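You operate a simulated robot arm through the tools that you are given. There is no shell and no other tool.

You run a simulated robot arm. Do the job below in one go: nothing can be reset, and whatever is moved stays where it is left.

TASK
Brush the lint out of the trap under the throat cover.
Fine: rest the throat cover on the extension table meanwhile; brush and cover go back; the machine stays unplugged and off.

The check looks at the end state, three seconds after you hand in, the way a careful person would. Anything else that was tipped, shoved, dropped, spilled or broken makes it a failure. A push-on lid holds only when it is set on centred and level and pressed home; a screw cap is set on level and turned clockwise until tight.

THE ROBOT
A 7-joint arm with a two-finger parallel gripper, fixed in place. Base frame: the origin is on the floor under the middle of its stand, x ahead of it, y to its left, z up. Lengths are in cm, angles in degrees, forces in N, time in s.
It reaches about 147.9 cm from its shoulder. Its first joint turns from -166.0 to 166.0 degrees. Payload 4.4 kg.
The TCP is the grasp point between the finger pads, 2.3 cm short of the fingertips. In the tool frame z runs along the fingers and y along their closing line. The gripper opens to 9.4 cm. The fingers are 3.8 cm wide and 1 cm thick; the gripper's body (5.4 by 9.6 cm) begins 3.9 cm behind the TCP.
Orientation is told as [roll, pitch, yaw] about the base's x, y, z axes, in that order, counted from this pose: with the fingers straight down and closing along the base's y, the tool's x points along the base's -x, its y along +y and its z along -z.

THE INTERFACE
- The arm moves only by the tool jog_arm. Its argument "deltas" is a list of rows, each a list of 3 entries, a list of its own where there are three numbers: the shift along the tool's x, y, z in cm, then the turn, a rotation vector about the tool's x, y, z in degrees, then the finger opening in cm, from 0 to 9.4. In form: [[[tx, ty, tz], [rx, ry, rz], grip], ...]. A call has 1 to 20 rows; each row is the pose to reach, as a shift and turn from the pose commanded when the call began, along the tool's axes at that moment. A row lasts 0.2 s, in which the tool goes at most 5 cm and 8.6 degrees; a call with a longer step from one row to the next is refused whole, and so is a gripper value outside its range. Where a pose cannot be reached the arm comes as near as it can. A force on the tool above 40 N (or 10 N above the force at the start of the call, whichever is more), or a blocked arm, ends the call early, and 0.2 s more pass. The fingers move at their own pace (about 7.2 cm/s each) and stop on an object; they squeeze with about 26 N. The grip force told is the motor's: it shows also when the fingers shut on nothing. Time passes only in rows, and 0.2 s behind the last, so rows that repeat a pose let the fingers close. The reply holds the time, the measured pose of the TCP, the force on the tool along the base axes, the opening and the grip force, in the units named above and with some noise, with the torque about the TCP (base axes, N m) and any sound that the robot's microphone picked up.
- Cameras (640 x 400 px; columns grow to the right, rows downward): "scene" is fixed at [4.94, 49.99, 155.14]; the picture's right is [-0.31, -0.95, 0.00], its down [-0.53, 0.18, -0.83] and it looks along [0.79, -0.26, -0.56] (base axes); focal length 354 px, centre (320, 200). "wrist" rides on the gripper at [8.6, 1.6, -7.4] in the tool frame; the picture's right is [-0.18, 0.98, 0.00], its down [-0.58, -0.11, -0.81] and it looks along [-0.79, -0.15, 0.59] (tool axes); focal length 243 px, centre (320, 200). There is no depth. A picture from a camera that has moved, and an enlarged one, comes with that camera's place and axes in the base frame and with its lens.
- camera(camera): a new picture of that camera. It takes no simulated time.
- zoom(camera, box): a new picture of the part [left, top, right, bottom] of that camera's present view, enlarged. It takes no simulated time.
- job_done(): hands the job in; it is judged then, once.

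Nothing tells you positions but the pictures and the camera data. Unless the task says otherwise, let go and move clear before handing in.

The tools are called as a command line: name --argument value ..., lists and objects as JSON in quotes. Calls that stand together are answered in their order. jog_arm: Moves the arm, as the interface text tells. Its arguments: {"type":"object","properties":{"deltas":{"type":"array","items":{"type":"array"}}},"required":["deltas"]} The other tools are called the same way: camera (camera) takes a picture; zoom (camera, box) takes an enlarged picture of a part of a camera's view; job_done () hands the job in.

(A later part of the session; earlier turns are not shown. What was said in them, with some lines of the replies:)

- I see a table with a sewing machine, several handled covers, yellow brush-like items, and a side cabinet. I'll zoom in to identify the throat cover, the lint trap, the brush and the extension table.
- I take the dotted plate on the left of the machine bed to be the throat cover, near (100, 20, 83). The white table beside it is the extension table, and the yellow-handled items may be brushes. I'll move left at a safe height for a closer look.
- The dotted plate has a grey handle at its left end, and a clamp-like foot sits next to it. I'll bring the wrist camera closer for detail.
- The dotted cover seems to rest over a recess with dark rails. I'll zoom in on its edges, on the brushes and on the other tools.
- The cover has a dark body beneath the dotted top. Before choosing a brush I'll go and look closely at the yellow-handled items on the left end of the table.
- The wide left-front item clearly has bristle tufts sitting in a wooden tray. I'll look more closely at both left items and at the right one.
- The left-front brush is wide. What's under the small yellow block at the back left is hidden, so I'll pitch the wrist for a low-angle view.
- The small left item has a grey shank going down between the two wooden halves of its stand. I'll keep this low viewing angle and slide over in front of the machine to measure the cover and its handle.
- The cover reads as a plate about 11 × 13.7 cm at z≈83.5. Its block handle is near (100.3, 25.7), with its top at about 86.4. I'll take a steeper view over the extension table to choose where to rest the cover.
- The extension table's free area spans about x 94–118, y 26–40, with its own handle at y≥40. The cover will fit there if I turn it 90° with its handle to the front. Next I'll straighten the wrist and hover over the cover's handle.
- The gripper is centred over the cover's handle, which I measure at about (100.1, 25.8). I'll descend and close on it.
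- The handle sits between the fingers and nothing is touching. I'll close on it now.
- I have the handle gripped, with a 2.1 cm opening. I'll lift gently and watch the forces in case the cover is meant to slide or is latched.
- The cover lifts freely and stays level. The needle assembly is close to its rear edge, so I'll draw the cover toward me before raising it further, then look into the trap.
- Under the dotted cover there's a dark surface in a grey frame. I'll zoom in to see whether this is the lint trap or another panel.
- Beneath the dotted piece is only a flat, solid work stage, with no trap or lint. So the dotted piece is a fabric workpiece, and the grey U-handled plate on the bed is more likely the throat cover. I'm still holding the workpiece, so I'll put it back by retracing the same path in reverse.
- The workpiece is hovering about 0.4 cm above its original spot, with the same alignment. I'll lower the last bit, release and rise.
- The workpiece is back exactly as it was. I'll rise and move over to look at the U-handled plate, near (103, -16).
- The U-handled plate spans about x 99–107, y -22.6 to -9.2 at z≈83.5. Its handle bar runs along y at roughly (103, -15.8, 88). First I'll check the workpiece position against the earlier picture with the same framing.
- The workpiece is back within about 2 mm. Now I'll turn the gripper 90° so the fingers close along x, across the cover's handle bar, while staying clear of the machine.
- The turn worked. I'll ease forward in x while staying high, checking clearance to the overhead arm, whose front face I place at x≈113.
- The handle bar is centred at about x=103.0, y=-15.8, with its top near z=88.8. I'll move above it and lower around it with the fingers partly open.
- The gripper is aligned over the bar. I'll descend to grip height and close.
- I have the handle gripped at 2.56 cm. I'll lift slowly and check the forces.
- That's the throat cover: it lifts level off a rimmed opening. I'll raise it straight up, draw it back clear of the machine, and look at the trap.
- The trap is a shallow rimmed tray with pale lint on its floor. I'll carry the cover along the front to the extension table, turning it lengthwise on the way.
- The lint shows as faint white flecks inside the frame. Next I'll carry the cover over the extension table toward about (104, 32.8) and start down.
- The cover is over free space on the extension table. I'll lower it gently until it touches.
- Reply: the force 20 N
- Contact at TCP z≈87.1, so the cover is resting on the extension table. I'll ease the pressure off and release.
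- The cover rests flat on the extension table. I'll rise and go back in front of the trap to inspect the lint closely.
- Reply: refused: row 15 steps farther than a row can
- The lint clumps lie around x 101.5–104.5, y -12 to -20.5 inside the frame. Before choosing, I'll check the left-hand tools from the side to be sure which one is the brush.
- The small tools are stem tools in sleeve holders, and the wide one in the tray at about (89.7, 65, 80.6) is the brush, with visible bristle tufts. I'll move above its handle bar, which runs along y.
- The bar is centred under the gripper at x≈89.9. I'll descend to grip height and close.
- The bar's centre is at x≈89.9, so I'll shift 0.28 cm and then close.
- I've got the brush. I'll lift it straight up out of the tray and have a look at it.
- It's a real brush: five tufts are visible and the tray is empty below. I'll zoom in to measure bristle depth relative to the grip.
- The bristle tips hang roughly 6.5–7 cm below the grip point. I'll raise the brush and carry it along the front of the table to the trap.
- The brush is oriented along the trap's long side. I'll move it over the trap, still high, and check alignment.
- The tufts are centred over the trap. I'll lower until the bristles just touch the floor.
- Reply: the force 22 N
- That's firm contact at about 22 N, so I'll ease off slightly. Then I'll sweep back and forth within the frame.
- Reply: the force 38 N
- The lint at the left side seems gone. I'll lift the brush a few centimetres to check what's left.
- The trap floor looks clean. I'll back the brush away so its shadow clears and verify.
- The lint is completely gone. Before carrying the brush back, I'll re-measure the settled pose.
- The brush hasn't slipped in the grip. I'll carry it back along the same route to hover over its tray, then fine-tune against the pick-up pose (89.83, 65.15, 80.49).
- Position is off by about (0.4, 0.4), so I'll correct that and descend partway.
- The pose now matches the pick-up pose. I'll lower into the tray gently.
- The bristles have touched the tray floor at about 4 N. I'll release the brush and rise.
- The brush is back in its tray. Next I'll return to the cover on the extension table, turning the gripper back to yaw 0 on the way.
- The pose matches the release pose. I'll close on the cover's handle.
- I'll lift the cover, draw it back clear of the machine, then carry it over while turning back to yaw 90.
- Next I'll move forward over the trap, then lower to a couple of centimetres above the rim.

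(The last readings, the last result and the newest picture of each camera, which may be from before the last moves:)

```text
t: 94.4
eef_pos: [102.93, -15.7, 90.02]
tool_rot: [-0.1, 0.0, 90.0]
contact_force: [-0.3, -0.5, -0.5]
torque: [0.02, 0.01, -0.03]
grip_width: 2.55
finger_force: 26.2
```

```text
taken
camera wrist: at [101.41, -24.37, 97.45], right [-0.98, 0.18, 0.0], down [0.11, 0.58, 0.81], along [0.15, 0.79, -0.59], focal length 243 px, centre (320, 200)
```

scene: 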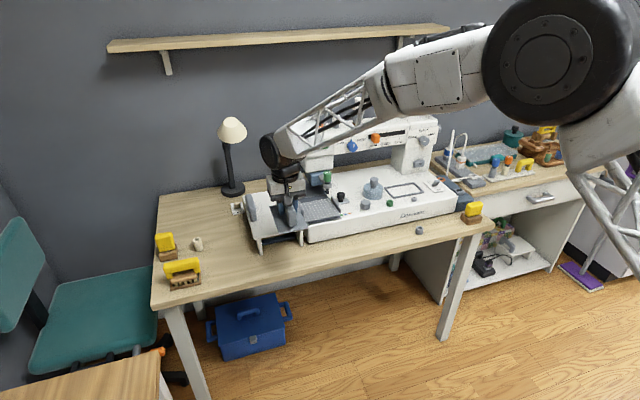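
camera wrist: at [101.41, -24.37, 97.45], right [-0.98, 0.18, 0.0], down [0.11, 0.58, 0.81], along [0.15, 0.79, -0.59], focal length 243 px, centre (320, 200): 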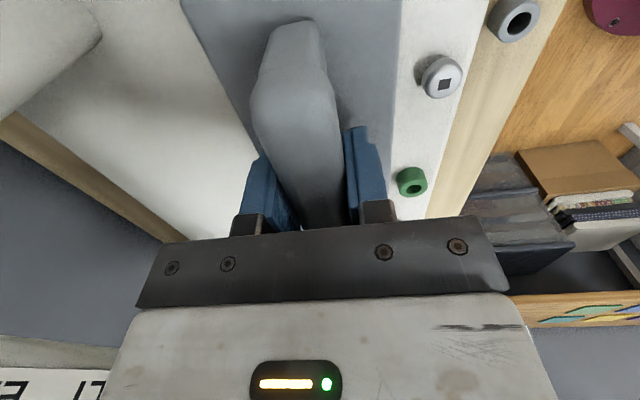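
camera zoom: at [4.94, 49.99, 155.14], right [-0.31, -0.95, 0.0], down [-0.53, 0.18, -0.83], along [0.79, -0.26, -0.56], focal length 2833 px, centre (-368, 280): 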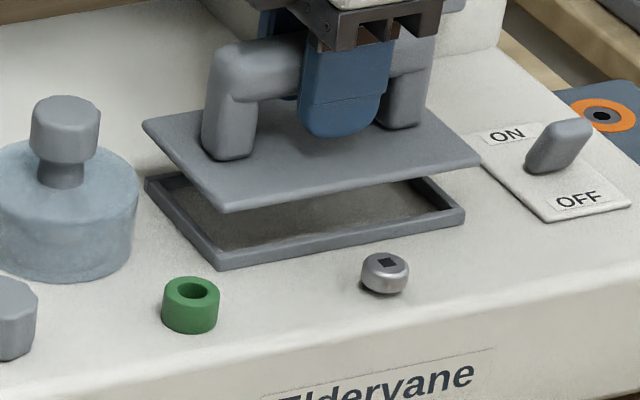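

Aligned within 0.15 cm. I'll apply a small correction and lower closer.

jog_arm --deltas '[[[0.13, 0, 0.8], [0, 0, 0], 0.5], [[0.13, 0, 1.6], [0, 0, 0], 0.5], [[0.13, 0, 1.9], [0, 0, 0], 0.5], [[0.13, 0, 1.9], [0, 0, 0], 0.5], [[0.13, 0, 1.9], [0, 0, 0], 0.5]]'

zoom --camera "scene" --box '[350, 165, 446, 225]'

```text
t: 95.6
eef_pos: [103.04, -15.76, 88.11]
tool_rot: [0.0, 0.0, 90.1]
contact_force: [-0.4, 0.4, -0.2]
torque: [-0.04, 0.02, -0.01]
grip_width: 2.57
finger_force: 25.5
```

```text
6.67 times, centred on (398, 195) of scene
camera zoom: at [4.94, 49.99, 155.14], right [-0.31, -0.95, 0.0], down [-0.53, 0.18, -0.83], along [0.79, -0.26, -0.56], focal length 2361 px, centre (-200, 233)
```

zoom: 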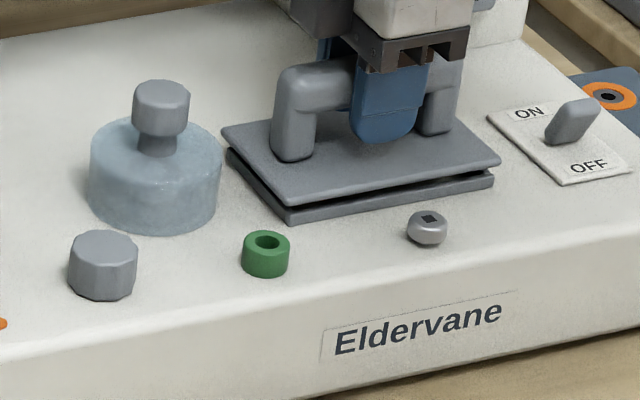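

jog_arm --deltas '[[[0.1, 0.04, 0.3], [0, 0, 0], 0.5], [[0.1, 0.04, 0.5], [0, 0, 0], 0.5], [[0.1, 0.04, 0.6], [0, 0, 0], 0.5], [[0.1, 0.04, 0.6], [0, 0, 0], 0.5]]'

zoom --camera "scene" --box '[350, 165, 446, 225]'

```text
t: 96.6
eef_pos: [103.0, -16.03, 87.6]
tool_rot: [0.0, 0.0, 90.0]
contact_force: [0.7, 0.0, -0.8]
torque: [-0.03, 0.01, 0.03]
grip_width: 2.56
finger_force: 25.9
```

```text
6.67 times, centred on (398, 195) of scene
camera zoom: at [4.94, 49.99, 155.14], right [-0.31, -0.95, 0.0], down [-0.53, 0.18, -0.83], along [0.79, -0.26, -0.56], focal length 2361 px, centre (-200, 233)
```

zoom: 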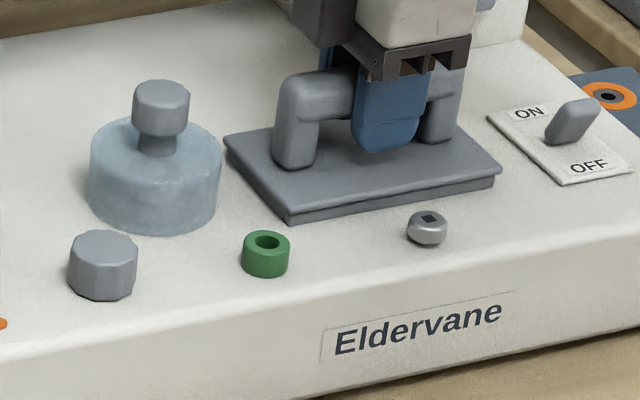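

The cover's position now matches its original picture almost to the pixel. I'll lower the last couple of millimetres until it seats.

jog_arm --deltas '[[[-0.05, 0, 0.08], [0, 0, 0], 0.5], [[-0.05, 0, 0.16], [0, 0, 0], 0.5], [[-0.05, 0, 0.2], [0, 0, 0], 0.5], [[-0.05, 0, 0.2], [0, 0, 0], 0.5]]'

zoom --camera "scene" --box '[350, 165, 446, 225]'

```text
t: 97.6
eef_pos: [103.03, -15.95, 87.44]
tool_rot: [-0.1, 0.0, 90.0]
contact_force: [-10.5, -4.1, 21.5]
torque: [0.02, 0.09, 0.02]
grip_width: 2.56
finger_force: 25.8
```

```text
6.67 times, centred on (398, 195) of scene
camera zoom: at [4.94, 49.99, 155.14], right [-0.31, -0.95, 0.0], down [-0.53, 0.18, -0.83], along [0.79, -0.26, -0.56], focal length 2361 px, centre (-200, 233)
```

zoom: 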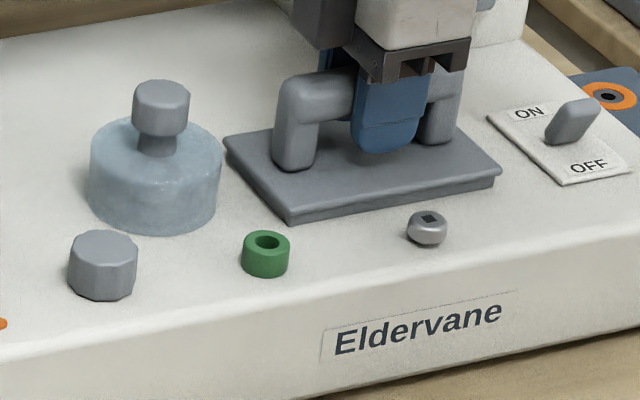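

Contact is at the original seat height. A slight sideways load shows, so I'll relax it and then press lightly to make sure the cover is home.

jog_arm --deltas '[[[0.02, 0.08, -0.03], [0, 0, 0], 0.5], [[0.02, 0.08, -0.03], [0, 0, 0], 0.5]]'

```text
t: 98.2
eef_pos: [102.98, -15.93, 87.25]
tool_rot: [0.0, 0.1, 90.0]
contact_force: [1.9, -3.1, 14.7]
torque: [-0.33, -0.06, -0.06]
grip_width: 2.54
finger_force: 25.9
```

It dropped in a little further, to z=87.25. I'll add a gentle press.

jog_arm --deltas '[[[0, 0, 0.06], [0, 0, 0], 0.5], [[0, 0, 0.1], [0, 0, 0], 0.5], [[0, 0, 0.1], [0, 0, 0], 0.5]]'

zoom --camera "scene" --box '[370, 175, 434, 215]'

```text
t: 99.0
eef_pos: [102.94, -15.9, 87.13]
tool_rot: [0.0, 0.0, 90.1]
contact_force: [4.3, 0.4, 12.5]
torque: [0.01, 0.01, 0.04]
grip_width: 2.57
finger_force: 25.6
```

```text
10.00 times, centred on (402, 195) of scene
camera zoom: at [4.94, 49.99, 155.14], right [-0.31, -0.95, 0.0], down [-0.53, 0.18, -0.83], along [0.79, -0.26, -0.56], focal length 3542 px, centre (-500, 250)
```

zoom: 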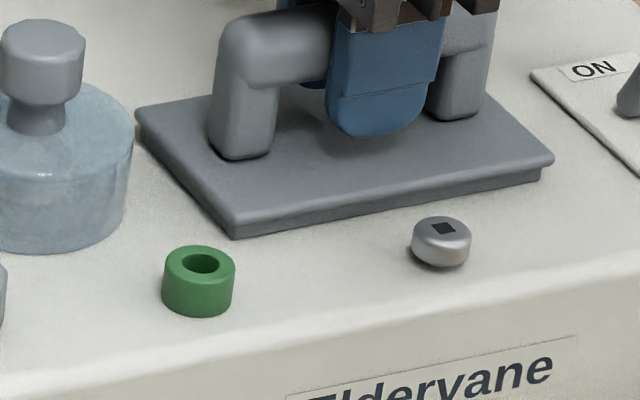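

zoom --camera "scene" --box '[350, 165, 446, 225]'

camera --camera "wrist"

```text
6.67 times, centred on (398, 195) of scene
camera zoom: at [4.94, 49.99, 155.14], right [-0.31, -0.95, 0.0], down [-0.53, 0.18, -0.83], along [0.79, -0.26, -0.56], focal length 2361 px, centre (-200, 233)
```

zoom: 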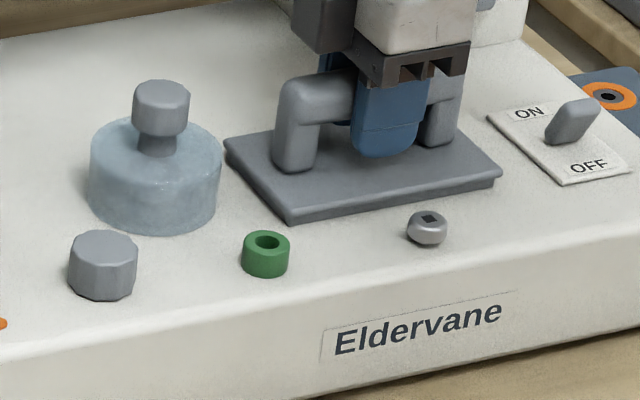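

```text
taken
camera wrist: at [101.36, -24.49, 94.68], right [-0.98, 0.18, 0.0], down [0.11, 0.58, 0.81], along [0.15, 0.79, -0.59], focal length 243 px, centre (320, 200)
```

wrist: 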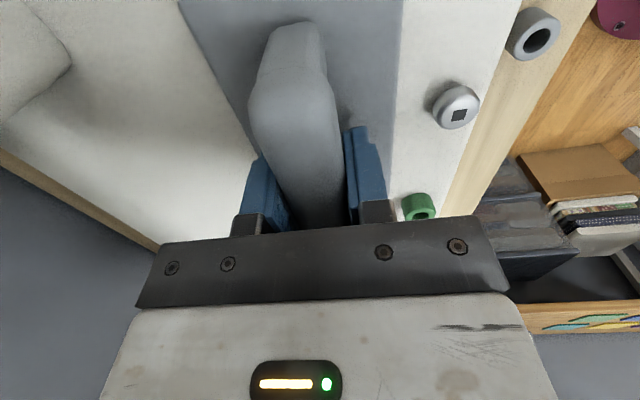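

The cover matches its original seated look, flat and centred on the rim. I'll relieve the pressure and release.

jog_arm --deltas '[[[0, 0, -0.06], [0, 0, 0], 0.5], [[0, 0, -0.06], [0, 0, 0], 0.5]]'

```text
t: 99.6
eef_pos: [102.67, -16.02, 87.25]
tool_rot: [0.1, -0.1, 90.1]
contact_force: [-0.3, 0.4, 3.1]
torque: [-0.06, -0.02, -0.06]
grip_width: 2.57
finger_force: 25.8
```

jog_arm --deltas '[[[0, 0, 0], [0, 0, 0], 0.5], [[0, 0, 0], [0, 0, 0], 0.5]]'

zoom --camera "scene" --box '[350, 165, 446, 225]'

zoom --camera "scene" --box '[370, 175, 434, 215]'

```text
t: 100.2
eef_pos: [102.81, -16.0, 87.37]
tool_rot: [0.0, 0.0, 90.0]
contact_force: [-0.3, -0.1, -0.7]
torque: [0.02, -0.01, 0.0]
grip_width: 2.56
finger_force: 26.1
```

```text
6.67 times, centred on (398, 195) of scene
camera zoom: at [4.94, 49.99, 155.14], right [-0.31, -0.95, 0.0], down [-0.53, 0.18, -0.83], along [0.79, -0.26, -0.56], focal length 2361 px, centre (-200, 233)
```

zoom: 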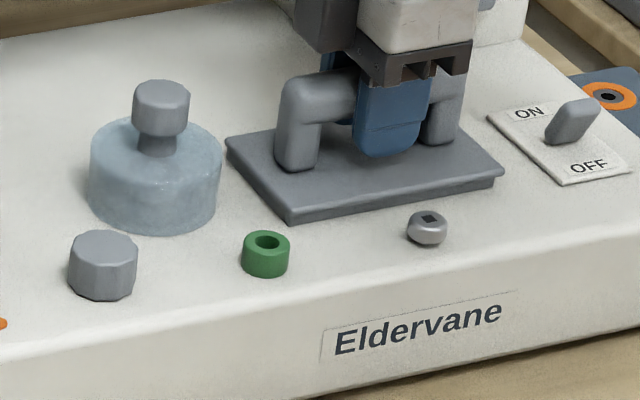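

```text
10.00 times, centred on (402, 195) of scene
camera zoom: at [4.94, 49.99, 155.14], right [-0.31, -0.95, 0.0], down [-0.53, 0.18, -0.83], along [0.79, -0.26, -0.56], focal length 3542 px, centre (-500, 250)
```

zoom: 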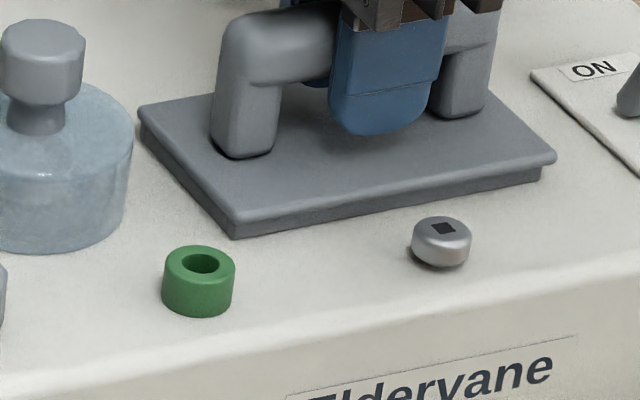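

The cover sits about 1.5 mm toward -y of its original spot. I'll nudge it back by that much before releasing.

jog_arm --deltas '[[[0, 0, -0.15], [0, 0, 0], 0.5], [[-0.16, -0.1, -0.15], [0, 0, 0], 0.5], [[-0.16, -0.1, -0.15], [0, 0, 0], 0.5], [[-0.16, -0.1, -0.15], [0, 0, 0], 0.5]]'

zoom --camera "scene" --box '[350, 165, 446, 225]'

```text
t: 101.2
eef_pos: [103.06, -15.81, 87.38]
tool_rot: [0.0, 0.0, 89.9]
contact_force: [0.1, 0.7, -0.3]
torque: [-0.01, 0.0, 0.01]
grip_width: 2.54
finger_force: 25.9
```

```text
6.67 times, centred on (398, 195) of scene
camera zoom: at [4.94, 49.99, 155.14], right [-0.31, -0.95, 0.0], down [-0.53, 0.18, -0.83], along [0.79, -0.26, -0.56], focal length 2361 px, centre (-200, 233)
```

zoom: 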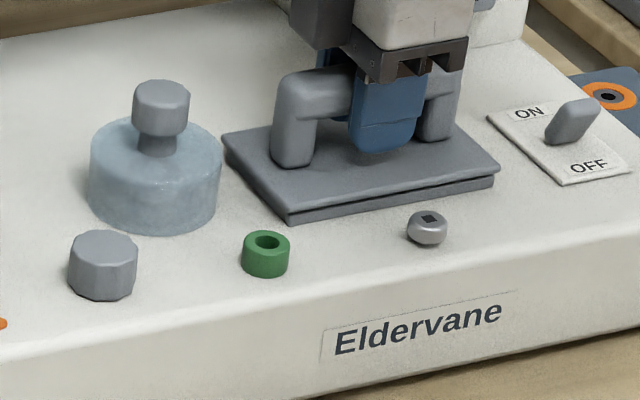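

jog_arm --deltas '[[[0.05, 0, 0.08], [0, 0, 0], 0.5], [[0.05, 0, 0.16], [0, 0, 0], 0.5], [[0.05, 0, 0.2], [0, 0, 0], 0.5], [[0.05, 0, 0.2], [0, 0, 0], 0.5]]'

zoom --camera "scene" --box '[350, 165, 446, 225]'

```text
t: 102.2
eef_pos: [102.99, -15.75, 87.33]
tool_rot: [0.0, -0.1, 90.0]
contact_force: [0.1, -0.9, -0.5]
torque: [0.0, 0.0, -0.02]
grip_width: 2.52
finger_force: 25.9
```

```text
6.67 times, centred on (398, 195) of scene
camera zoom: at [4.94, 49.99, 155.14], right [-0.31, -0.95, 0.0], down [-0.53, 0.18, -0.83], along [0.79, -0.26, -0.56], focal length 2361 px, centre (-200, 233)
```

zoom: 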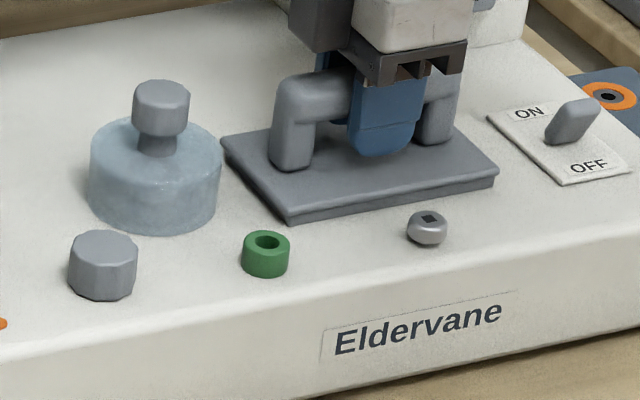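

jog_arm --deltas '[[[0.12, 0, 0], [0, 0, 0], 0.5], [[0.12, 0, 0], [0, 0, 0], 0.5], [[0.12, 0, 0], [0, 0, 0], 0.5]]'

zoom --camera "scene" --box '[350, 165, 446, 225]'

```text
t: 103.0
eef_pos: [103.14, -15.93, 87.36]
tool_rot: [-0.1, 0.0, 90.0]
contact_force: [0.1, -0.5, -0.4]
torque: [-0.03, 0.0, 0.02]
grip_width: 2.54
finger_force: 25.7
```

```text
6.67 times, centred on (398, 195) of scene
camera zoom: at [4.94, 49.99, 155.14], right [-0.31, -0.95, 0.0], down [-0.53, 0.18, -0.83], along [0.79, -0.26, -0.56], focal length 2361 px, centre (-200, 233)
```

zoom: 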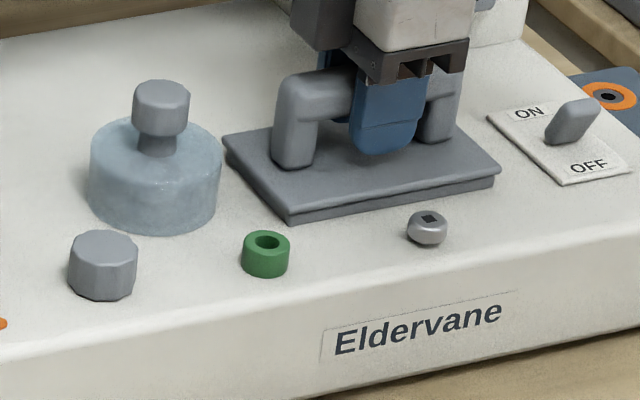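

That matches the original outline. I'll bring it down the last fraction into contact.

jog_arm --deltas '[[[0, 0.05, 0.06], [0, 0, 0], 0.5], [[0, 0.05, 0.12], [0, 0, 0], 0.5], [[0, 0.05, 0.12], [0, 0, 0], 0.5]]'

zoom --camera "scene" --box '[350, 165, 446, 225]'

```text
t: 103.8
eef_pos: [103.04, -15.97, 87.25]
tool_rot: [0.0, -0.1, 90.0]
contact_force: [0.1, -0.2, 0.5]
torque: [0.01, 0.01, 0.01]
grip_width: 2.53
finger_force: 26.3
```

```text
6.67 times, centred on (398, 195) of scene
camera zoom: at [4.94, 49.99, 155.14], right [-0.31, -0.95, 0.0], down [-0.53, 0.18, -0.83], along [0.79, -0.26, -0.56], focal length 2361 px, centre (-200, 233)
```

zoom: 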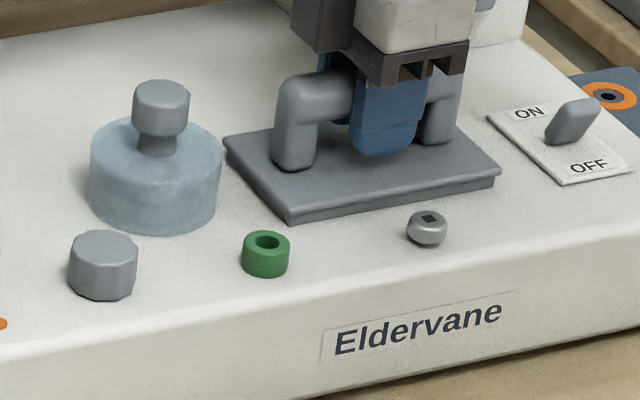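

jog_arm --deltas '[[[0, 0, 0.06], [0, 0, 0], 0.5], [[0, 0, 0.12], [0, 0, 0], 0.5], [[0, 0, 0.12], [0, 0, 0], 0.5]]'

```text
t: 104.6
eef_pos: [103.04, -15.94, 87.29]
tool_rot: [-0.1, 0.0, 90.1]
contact_force: [10.1, -1.8, 15.0]
torque: [0.07, 0.1, -0.02]
grip_width: 2.55
finger_force: 26.3
```

It's seated with light pressure. I'll ease off and open the fingers.

jog_arm --deltas '[[[0, -0.06, -0.05], [0, 0, 0], 0.5], [[0, -0.06, -0.05], [0, 0, 0], 0.5]]'

zoom --camera "scene" --box '[350, 165, 446, 225]'

```text
t: 105.2
eef_pos: [103.05, -15.85, 87.1]
tool_rot: [-0.1, -0.1, 90.0]
contact_force: [13.6, -3.1, 18.8]
torque: [-0.06, 0.12, -0.01]
grip_width: 2.55
finger_force: 26.4
```

```text
6.67 times, centred on (398, 195) of scene
camera zoom: at [4.94, 49.99, 155.14], right [-0.31, -0.95, 0.0], down [-0.53, 0.18, -0.83], along [0.79, -0.26, -0.56], focal length 2361 px, centre (-200, 233)
```

zoom: 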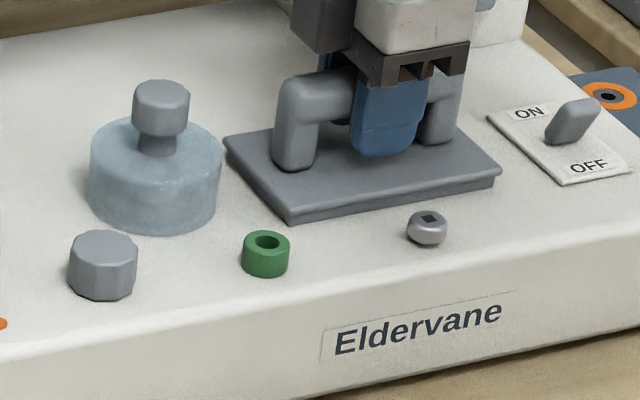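

jog_arm --deltas '[[[0, -0.05, -0.1], [0, 0, 0], 0.5], [[0, -0.05, -0.1], [0, 0, 0], 0.5]]'

```text
t: 105.8
eef_pos: [103.09, -15.82, 87.26]
tool_rot: [0.0, 0.0, 90.0]
contact_force: [-1.5, -10.2, 17.7]
torque: [-0.12, 0.01, -0.03]
grip_width: 2.52
finger_force: 25.4
```

jog_arm --deltas '[[[0, 0, -0.08], [0, 0, 0], 0.5], [[0, 0, -0.08], [0, 0, 0], 2.7], [[0, 0, -0.08], [0, 0, 0], 4], [[0, 0, -0.08], [0, 0, 0], 5.5], [[0, 0, -0.08], [0, 0, 0], 6], [[0, 0, -0.08], [0, 0, 0], 6]]'

zoom --camera "scene" --box '[350, 165, 446, 225]'

camera --camera "wrist"

```text
t: 107.2
eef_pos: [103.07, -15.84, 87.17]
tool_rot: [0.0, 0.0, 90.0]
contact_force: [-0.3, -0.4, -0.6]
torque: [-0.01, 0.02, -0.02]
grip_width: 5.99
finger_force: 0.0
```

```text
6.67 times, centred on (398, 195) of scene
camera zoom: at [4.94, 49.99, 155.14], right [-0.31, -0.95, 0.0], down [-0.53, 0.18, -0.83], along [0.79, -0.26, -0.56], focal length 2361 px, centre (-200, 233)
```

zoom: 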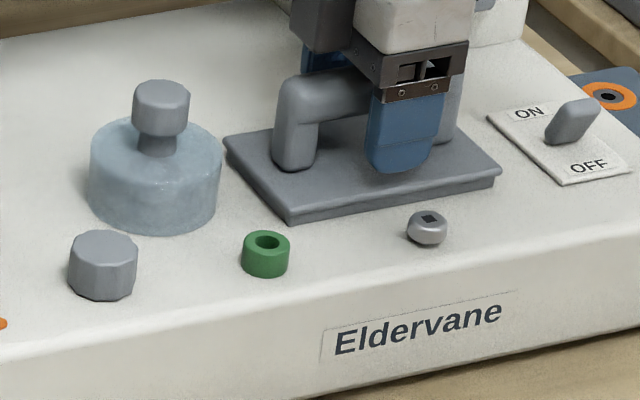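

```text
taken
camera wrist: at [101.46, -24.45, 94.67], right [-0.98, 0.18, 0.0], down [0.11, 0.58, 0.81], along [0.15, 0.79, -0.59], focal length 243 px, centre (320, 200)
```

wrist: 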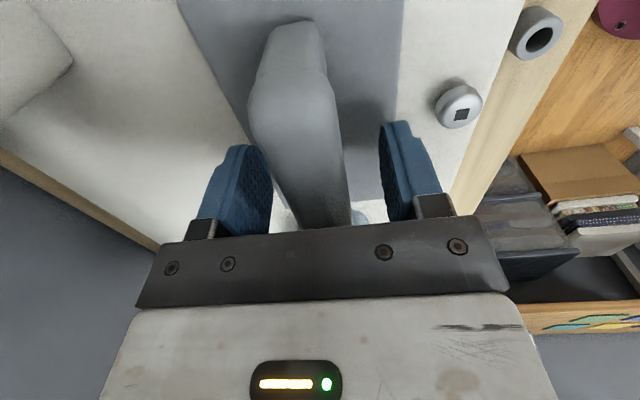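

The cover is released and seated. I'll rise straight up, back away, and check everything over.

jog_arm --deltas '[[[0, 0, -1.5], [0, 0, 0], 6], [[0, 0, -4.5], [0, 0, 0], 6], [[0, 0, -8], [0, 0, 0], 7], [[0, 0, -12], [0, 0, 0], 8], [[0, 4, -13], [0, 0, 0], 9.4], [[0, 8.5, -13], [0, 0, 0], 9.4], [[0, 13, -13], [0, 0, 0], 9.4], [[0, 17.5, -14], [0, 0, 0], 9.4], [[0, 22, -15], [0, 0, 0], 9.4], [[0, 26, -16], [0, 0, 0], 9.4], [[0, 30, -17], [0, 0, 0], 9.4], [[0, 30, -17], [0, 0, 0], 9.4]]'

camera --camera "scene"

zoom --camera "scene" --box '[350, 165, 446, 225]'

zoom --camera "scene" --box '[230, 80, 490, 260]'

zoom --camera "scene" --box '[140, 160, 340, 300]'

zoom --camera "scene" --box '[280, 170, 360, 220]'

```text
t: 109.8
eef_pos: [72.94, -15.92, 104.35]
tool_rot: [-0.1, 0.0, 90.0]
contact_force: [-0.2, -1.1, 0.1]
torque: [0.01, 0.0, 0.03]
grip_width: 9.4
finger_force: 0.1
```

```text
taken
```

scene: 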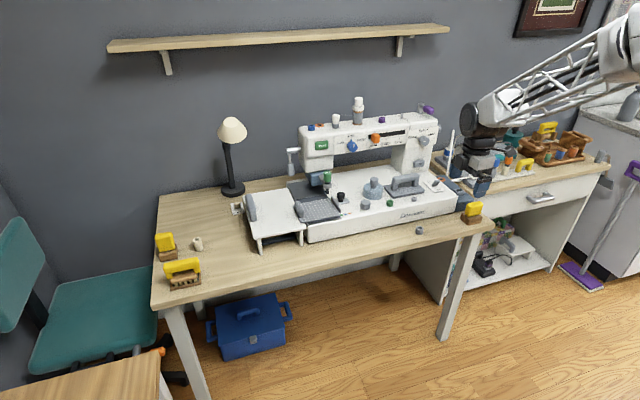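

```text
6.67 times, centred on (398, 195) of scene
camera zoom: at [4.94, 49.99, 155.14], right [-0.31, -0.95, 0.0], down [-0.53, 0.18, -0.83], along [0.79, -0.26, -0.56], focal length 2361 px, centre (-200, 233)
```

zoom: 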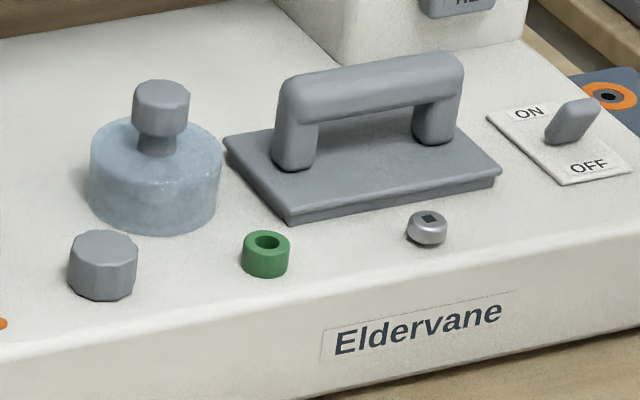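

```text
2.22 times, centred on (360, 170) of scene
camera zoom: at [4.94, 49.99, 155.14], right [-0.31, -0.95, 0.0], down [-0.53, 0.18, -0.83], along [0.79, -0.26, -0.56], focal length 787 px, centre (231, 267)
```

zoom: 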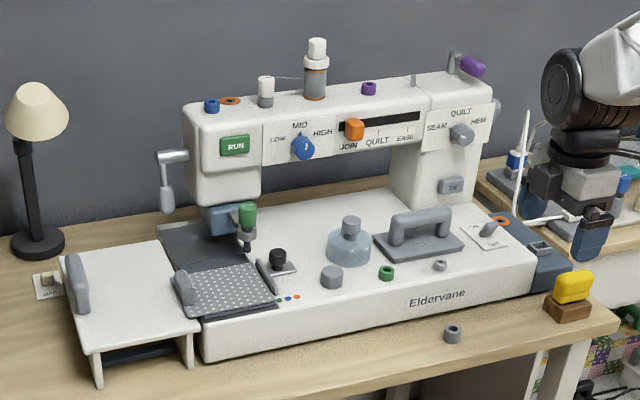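

```text
2.86 times, centred on (240, 230) of scene
camera zoom: at [4.94, 49.99, 155.14], right [-0.31, -0.95, 0.0], down [-0.53, 0.18, -0.83], along [0.79, -0.26, -0.56], focal length 1012 px, centre (549, 114)
```

zoom: 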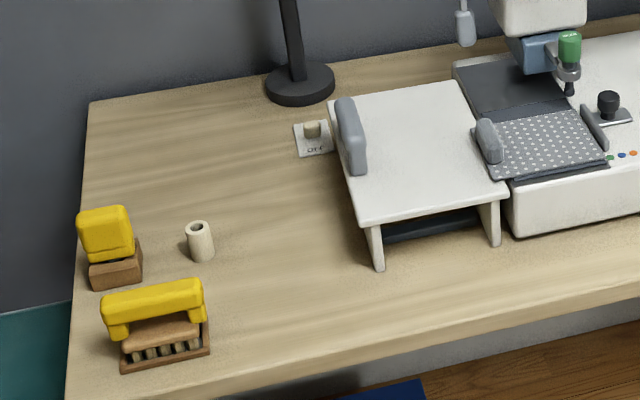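

```text
8.00 times, centred on (320, 195) of scene
camera zoom: at [4.94, 49.99, 155.14], right [-0.31, -0.95, 0.0], down [-0.53, 0.18, -0.83], along [0.79, -0.26, -0.56], focal length 2833 px, centre (320, 240)
```

zoom: 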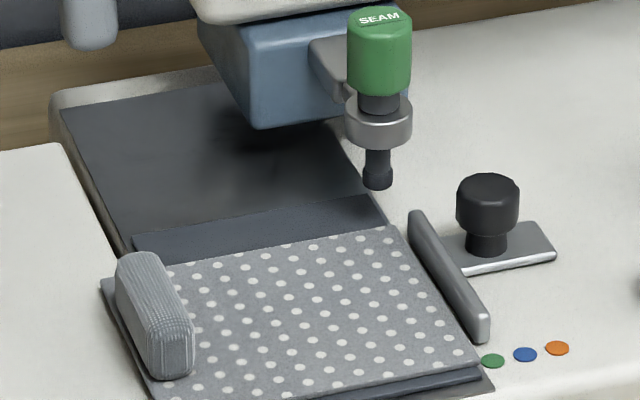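

zoom --camera "scene" --box '[376, 175, 440, 215]'

camera --camera "wrist"

```text
10.00 times, centred on (408, 195) of scene
camera zoom: at [4.94, 49.99, 155.14], right [-0.31, -0.95, 0.0], down [-0.53, 0.18, -0.83], along [0.79, -0.26, -0.56], focal length 3542 px, centre (-560, 250)
```

zoom: 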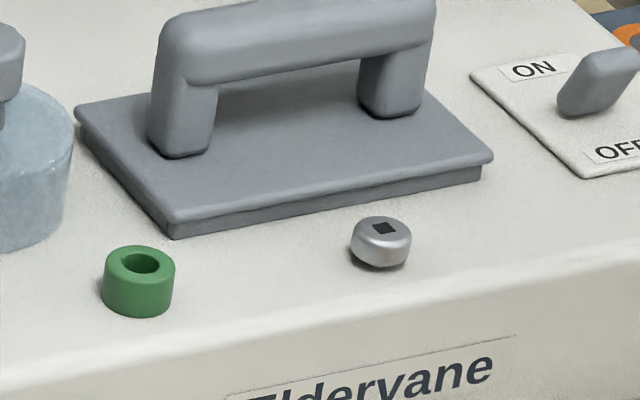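

```text
taken
camera wrist: at [71.35, -24.52, 111.68], right [-0.98, 0.18, 0.0], down [0.11, 0.58, 0.81], along [0.15, 0.79, -0.59], focal length 243 px, centre (320, 200)
```

wrist: 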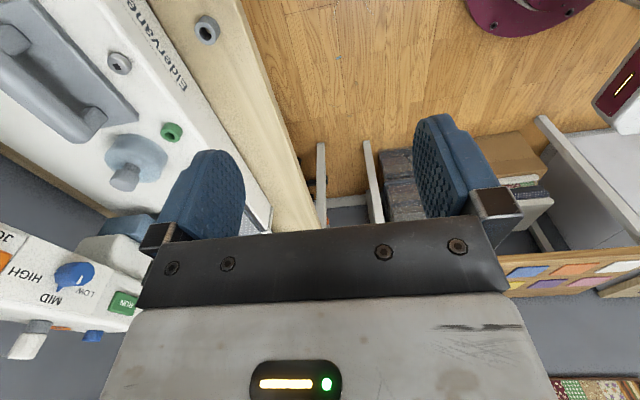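

The lint has been brushed out of the trap. The throat cover is seated flat on its rim, and the brush is back in its tray. The machine's switch and cable are untouched, and the arm is clear. I lifted the dotted workpiece by mistake early on; it is back within about 2 mm of where it was, so I'm handing in.

job_done

```text
The job is handed in.
```

I brushed the lint out of the trap, and the final pictures show no lint left on its floor. The result was handed in without any verdict coming back.

- **Throat cover:** it rested on the extension table while I brushed. It is now back on its rim, level and matching its original position in the pictures.
- **Brush:** it is back in its wooden tray at the left end of the table.
- **Machine:** I did not touch the switch or the cable, so it should still be off and unplugged.
- **Dotted workpiece:** I first took this for the throat cover and lifted it off the work stage. I put it back the same way, and it sits about 2 mm from where it was.

Nothing was tipped, dropped or spilled that I could see.
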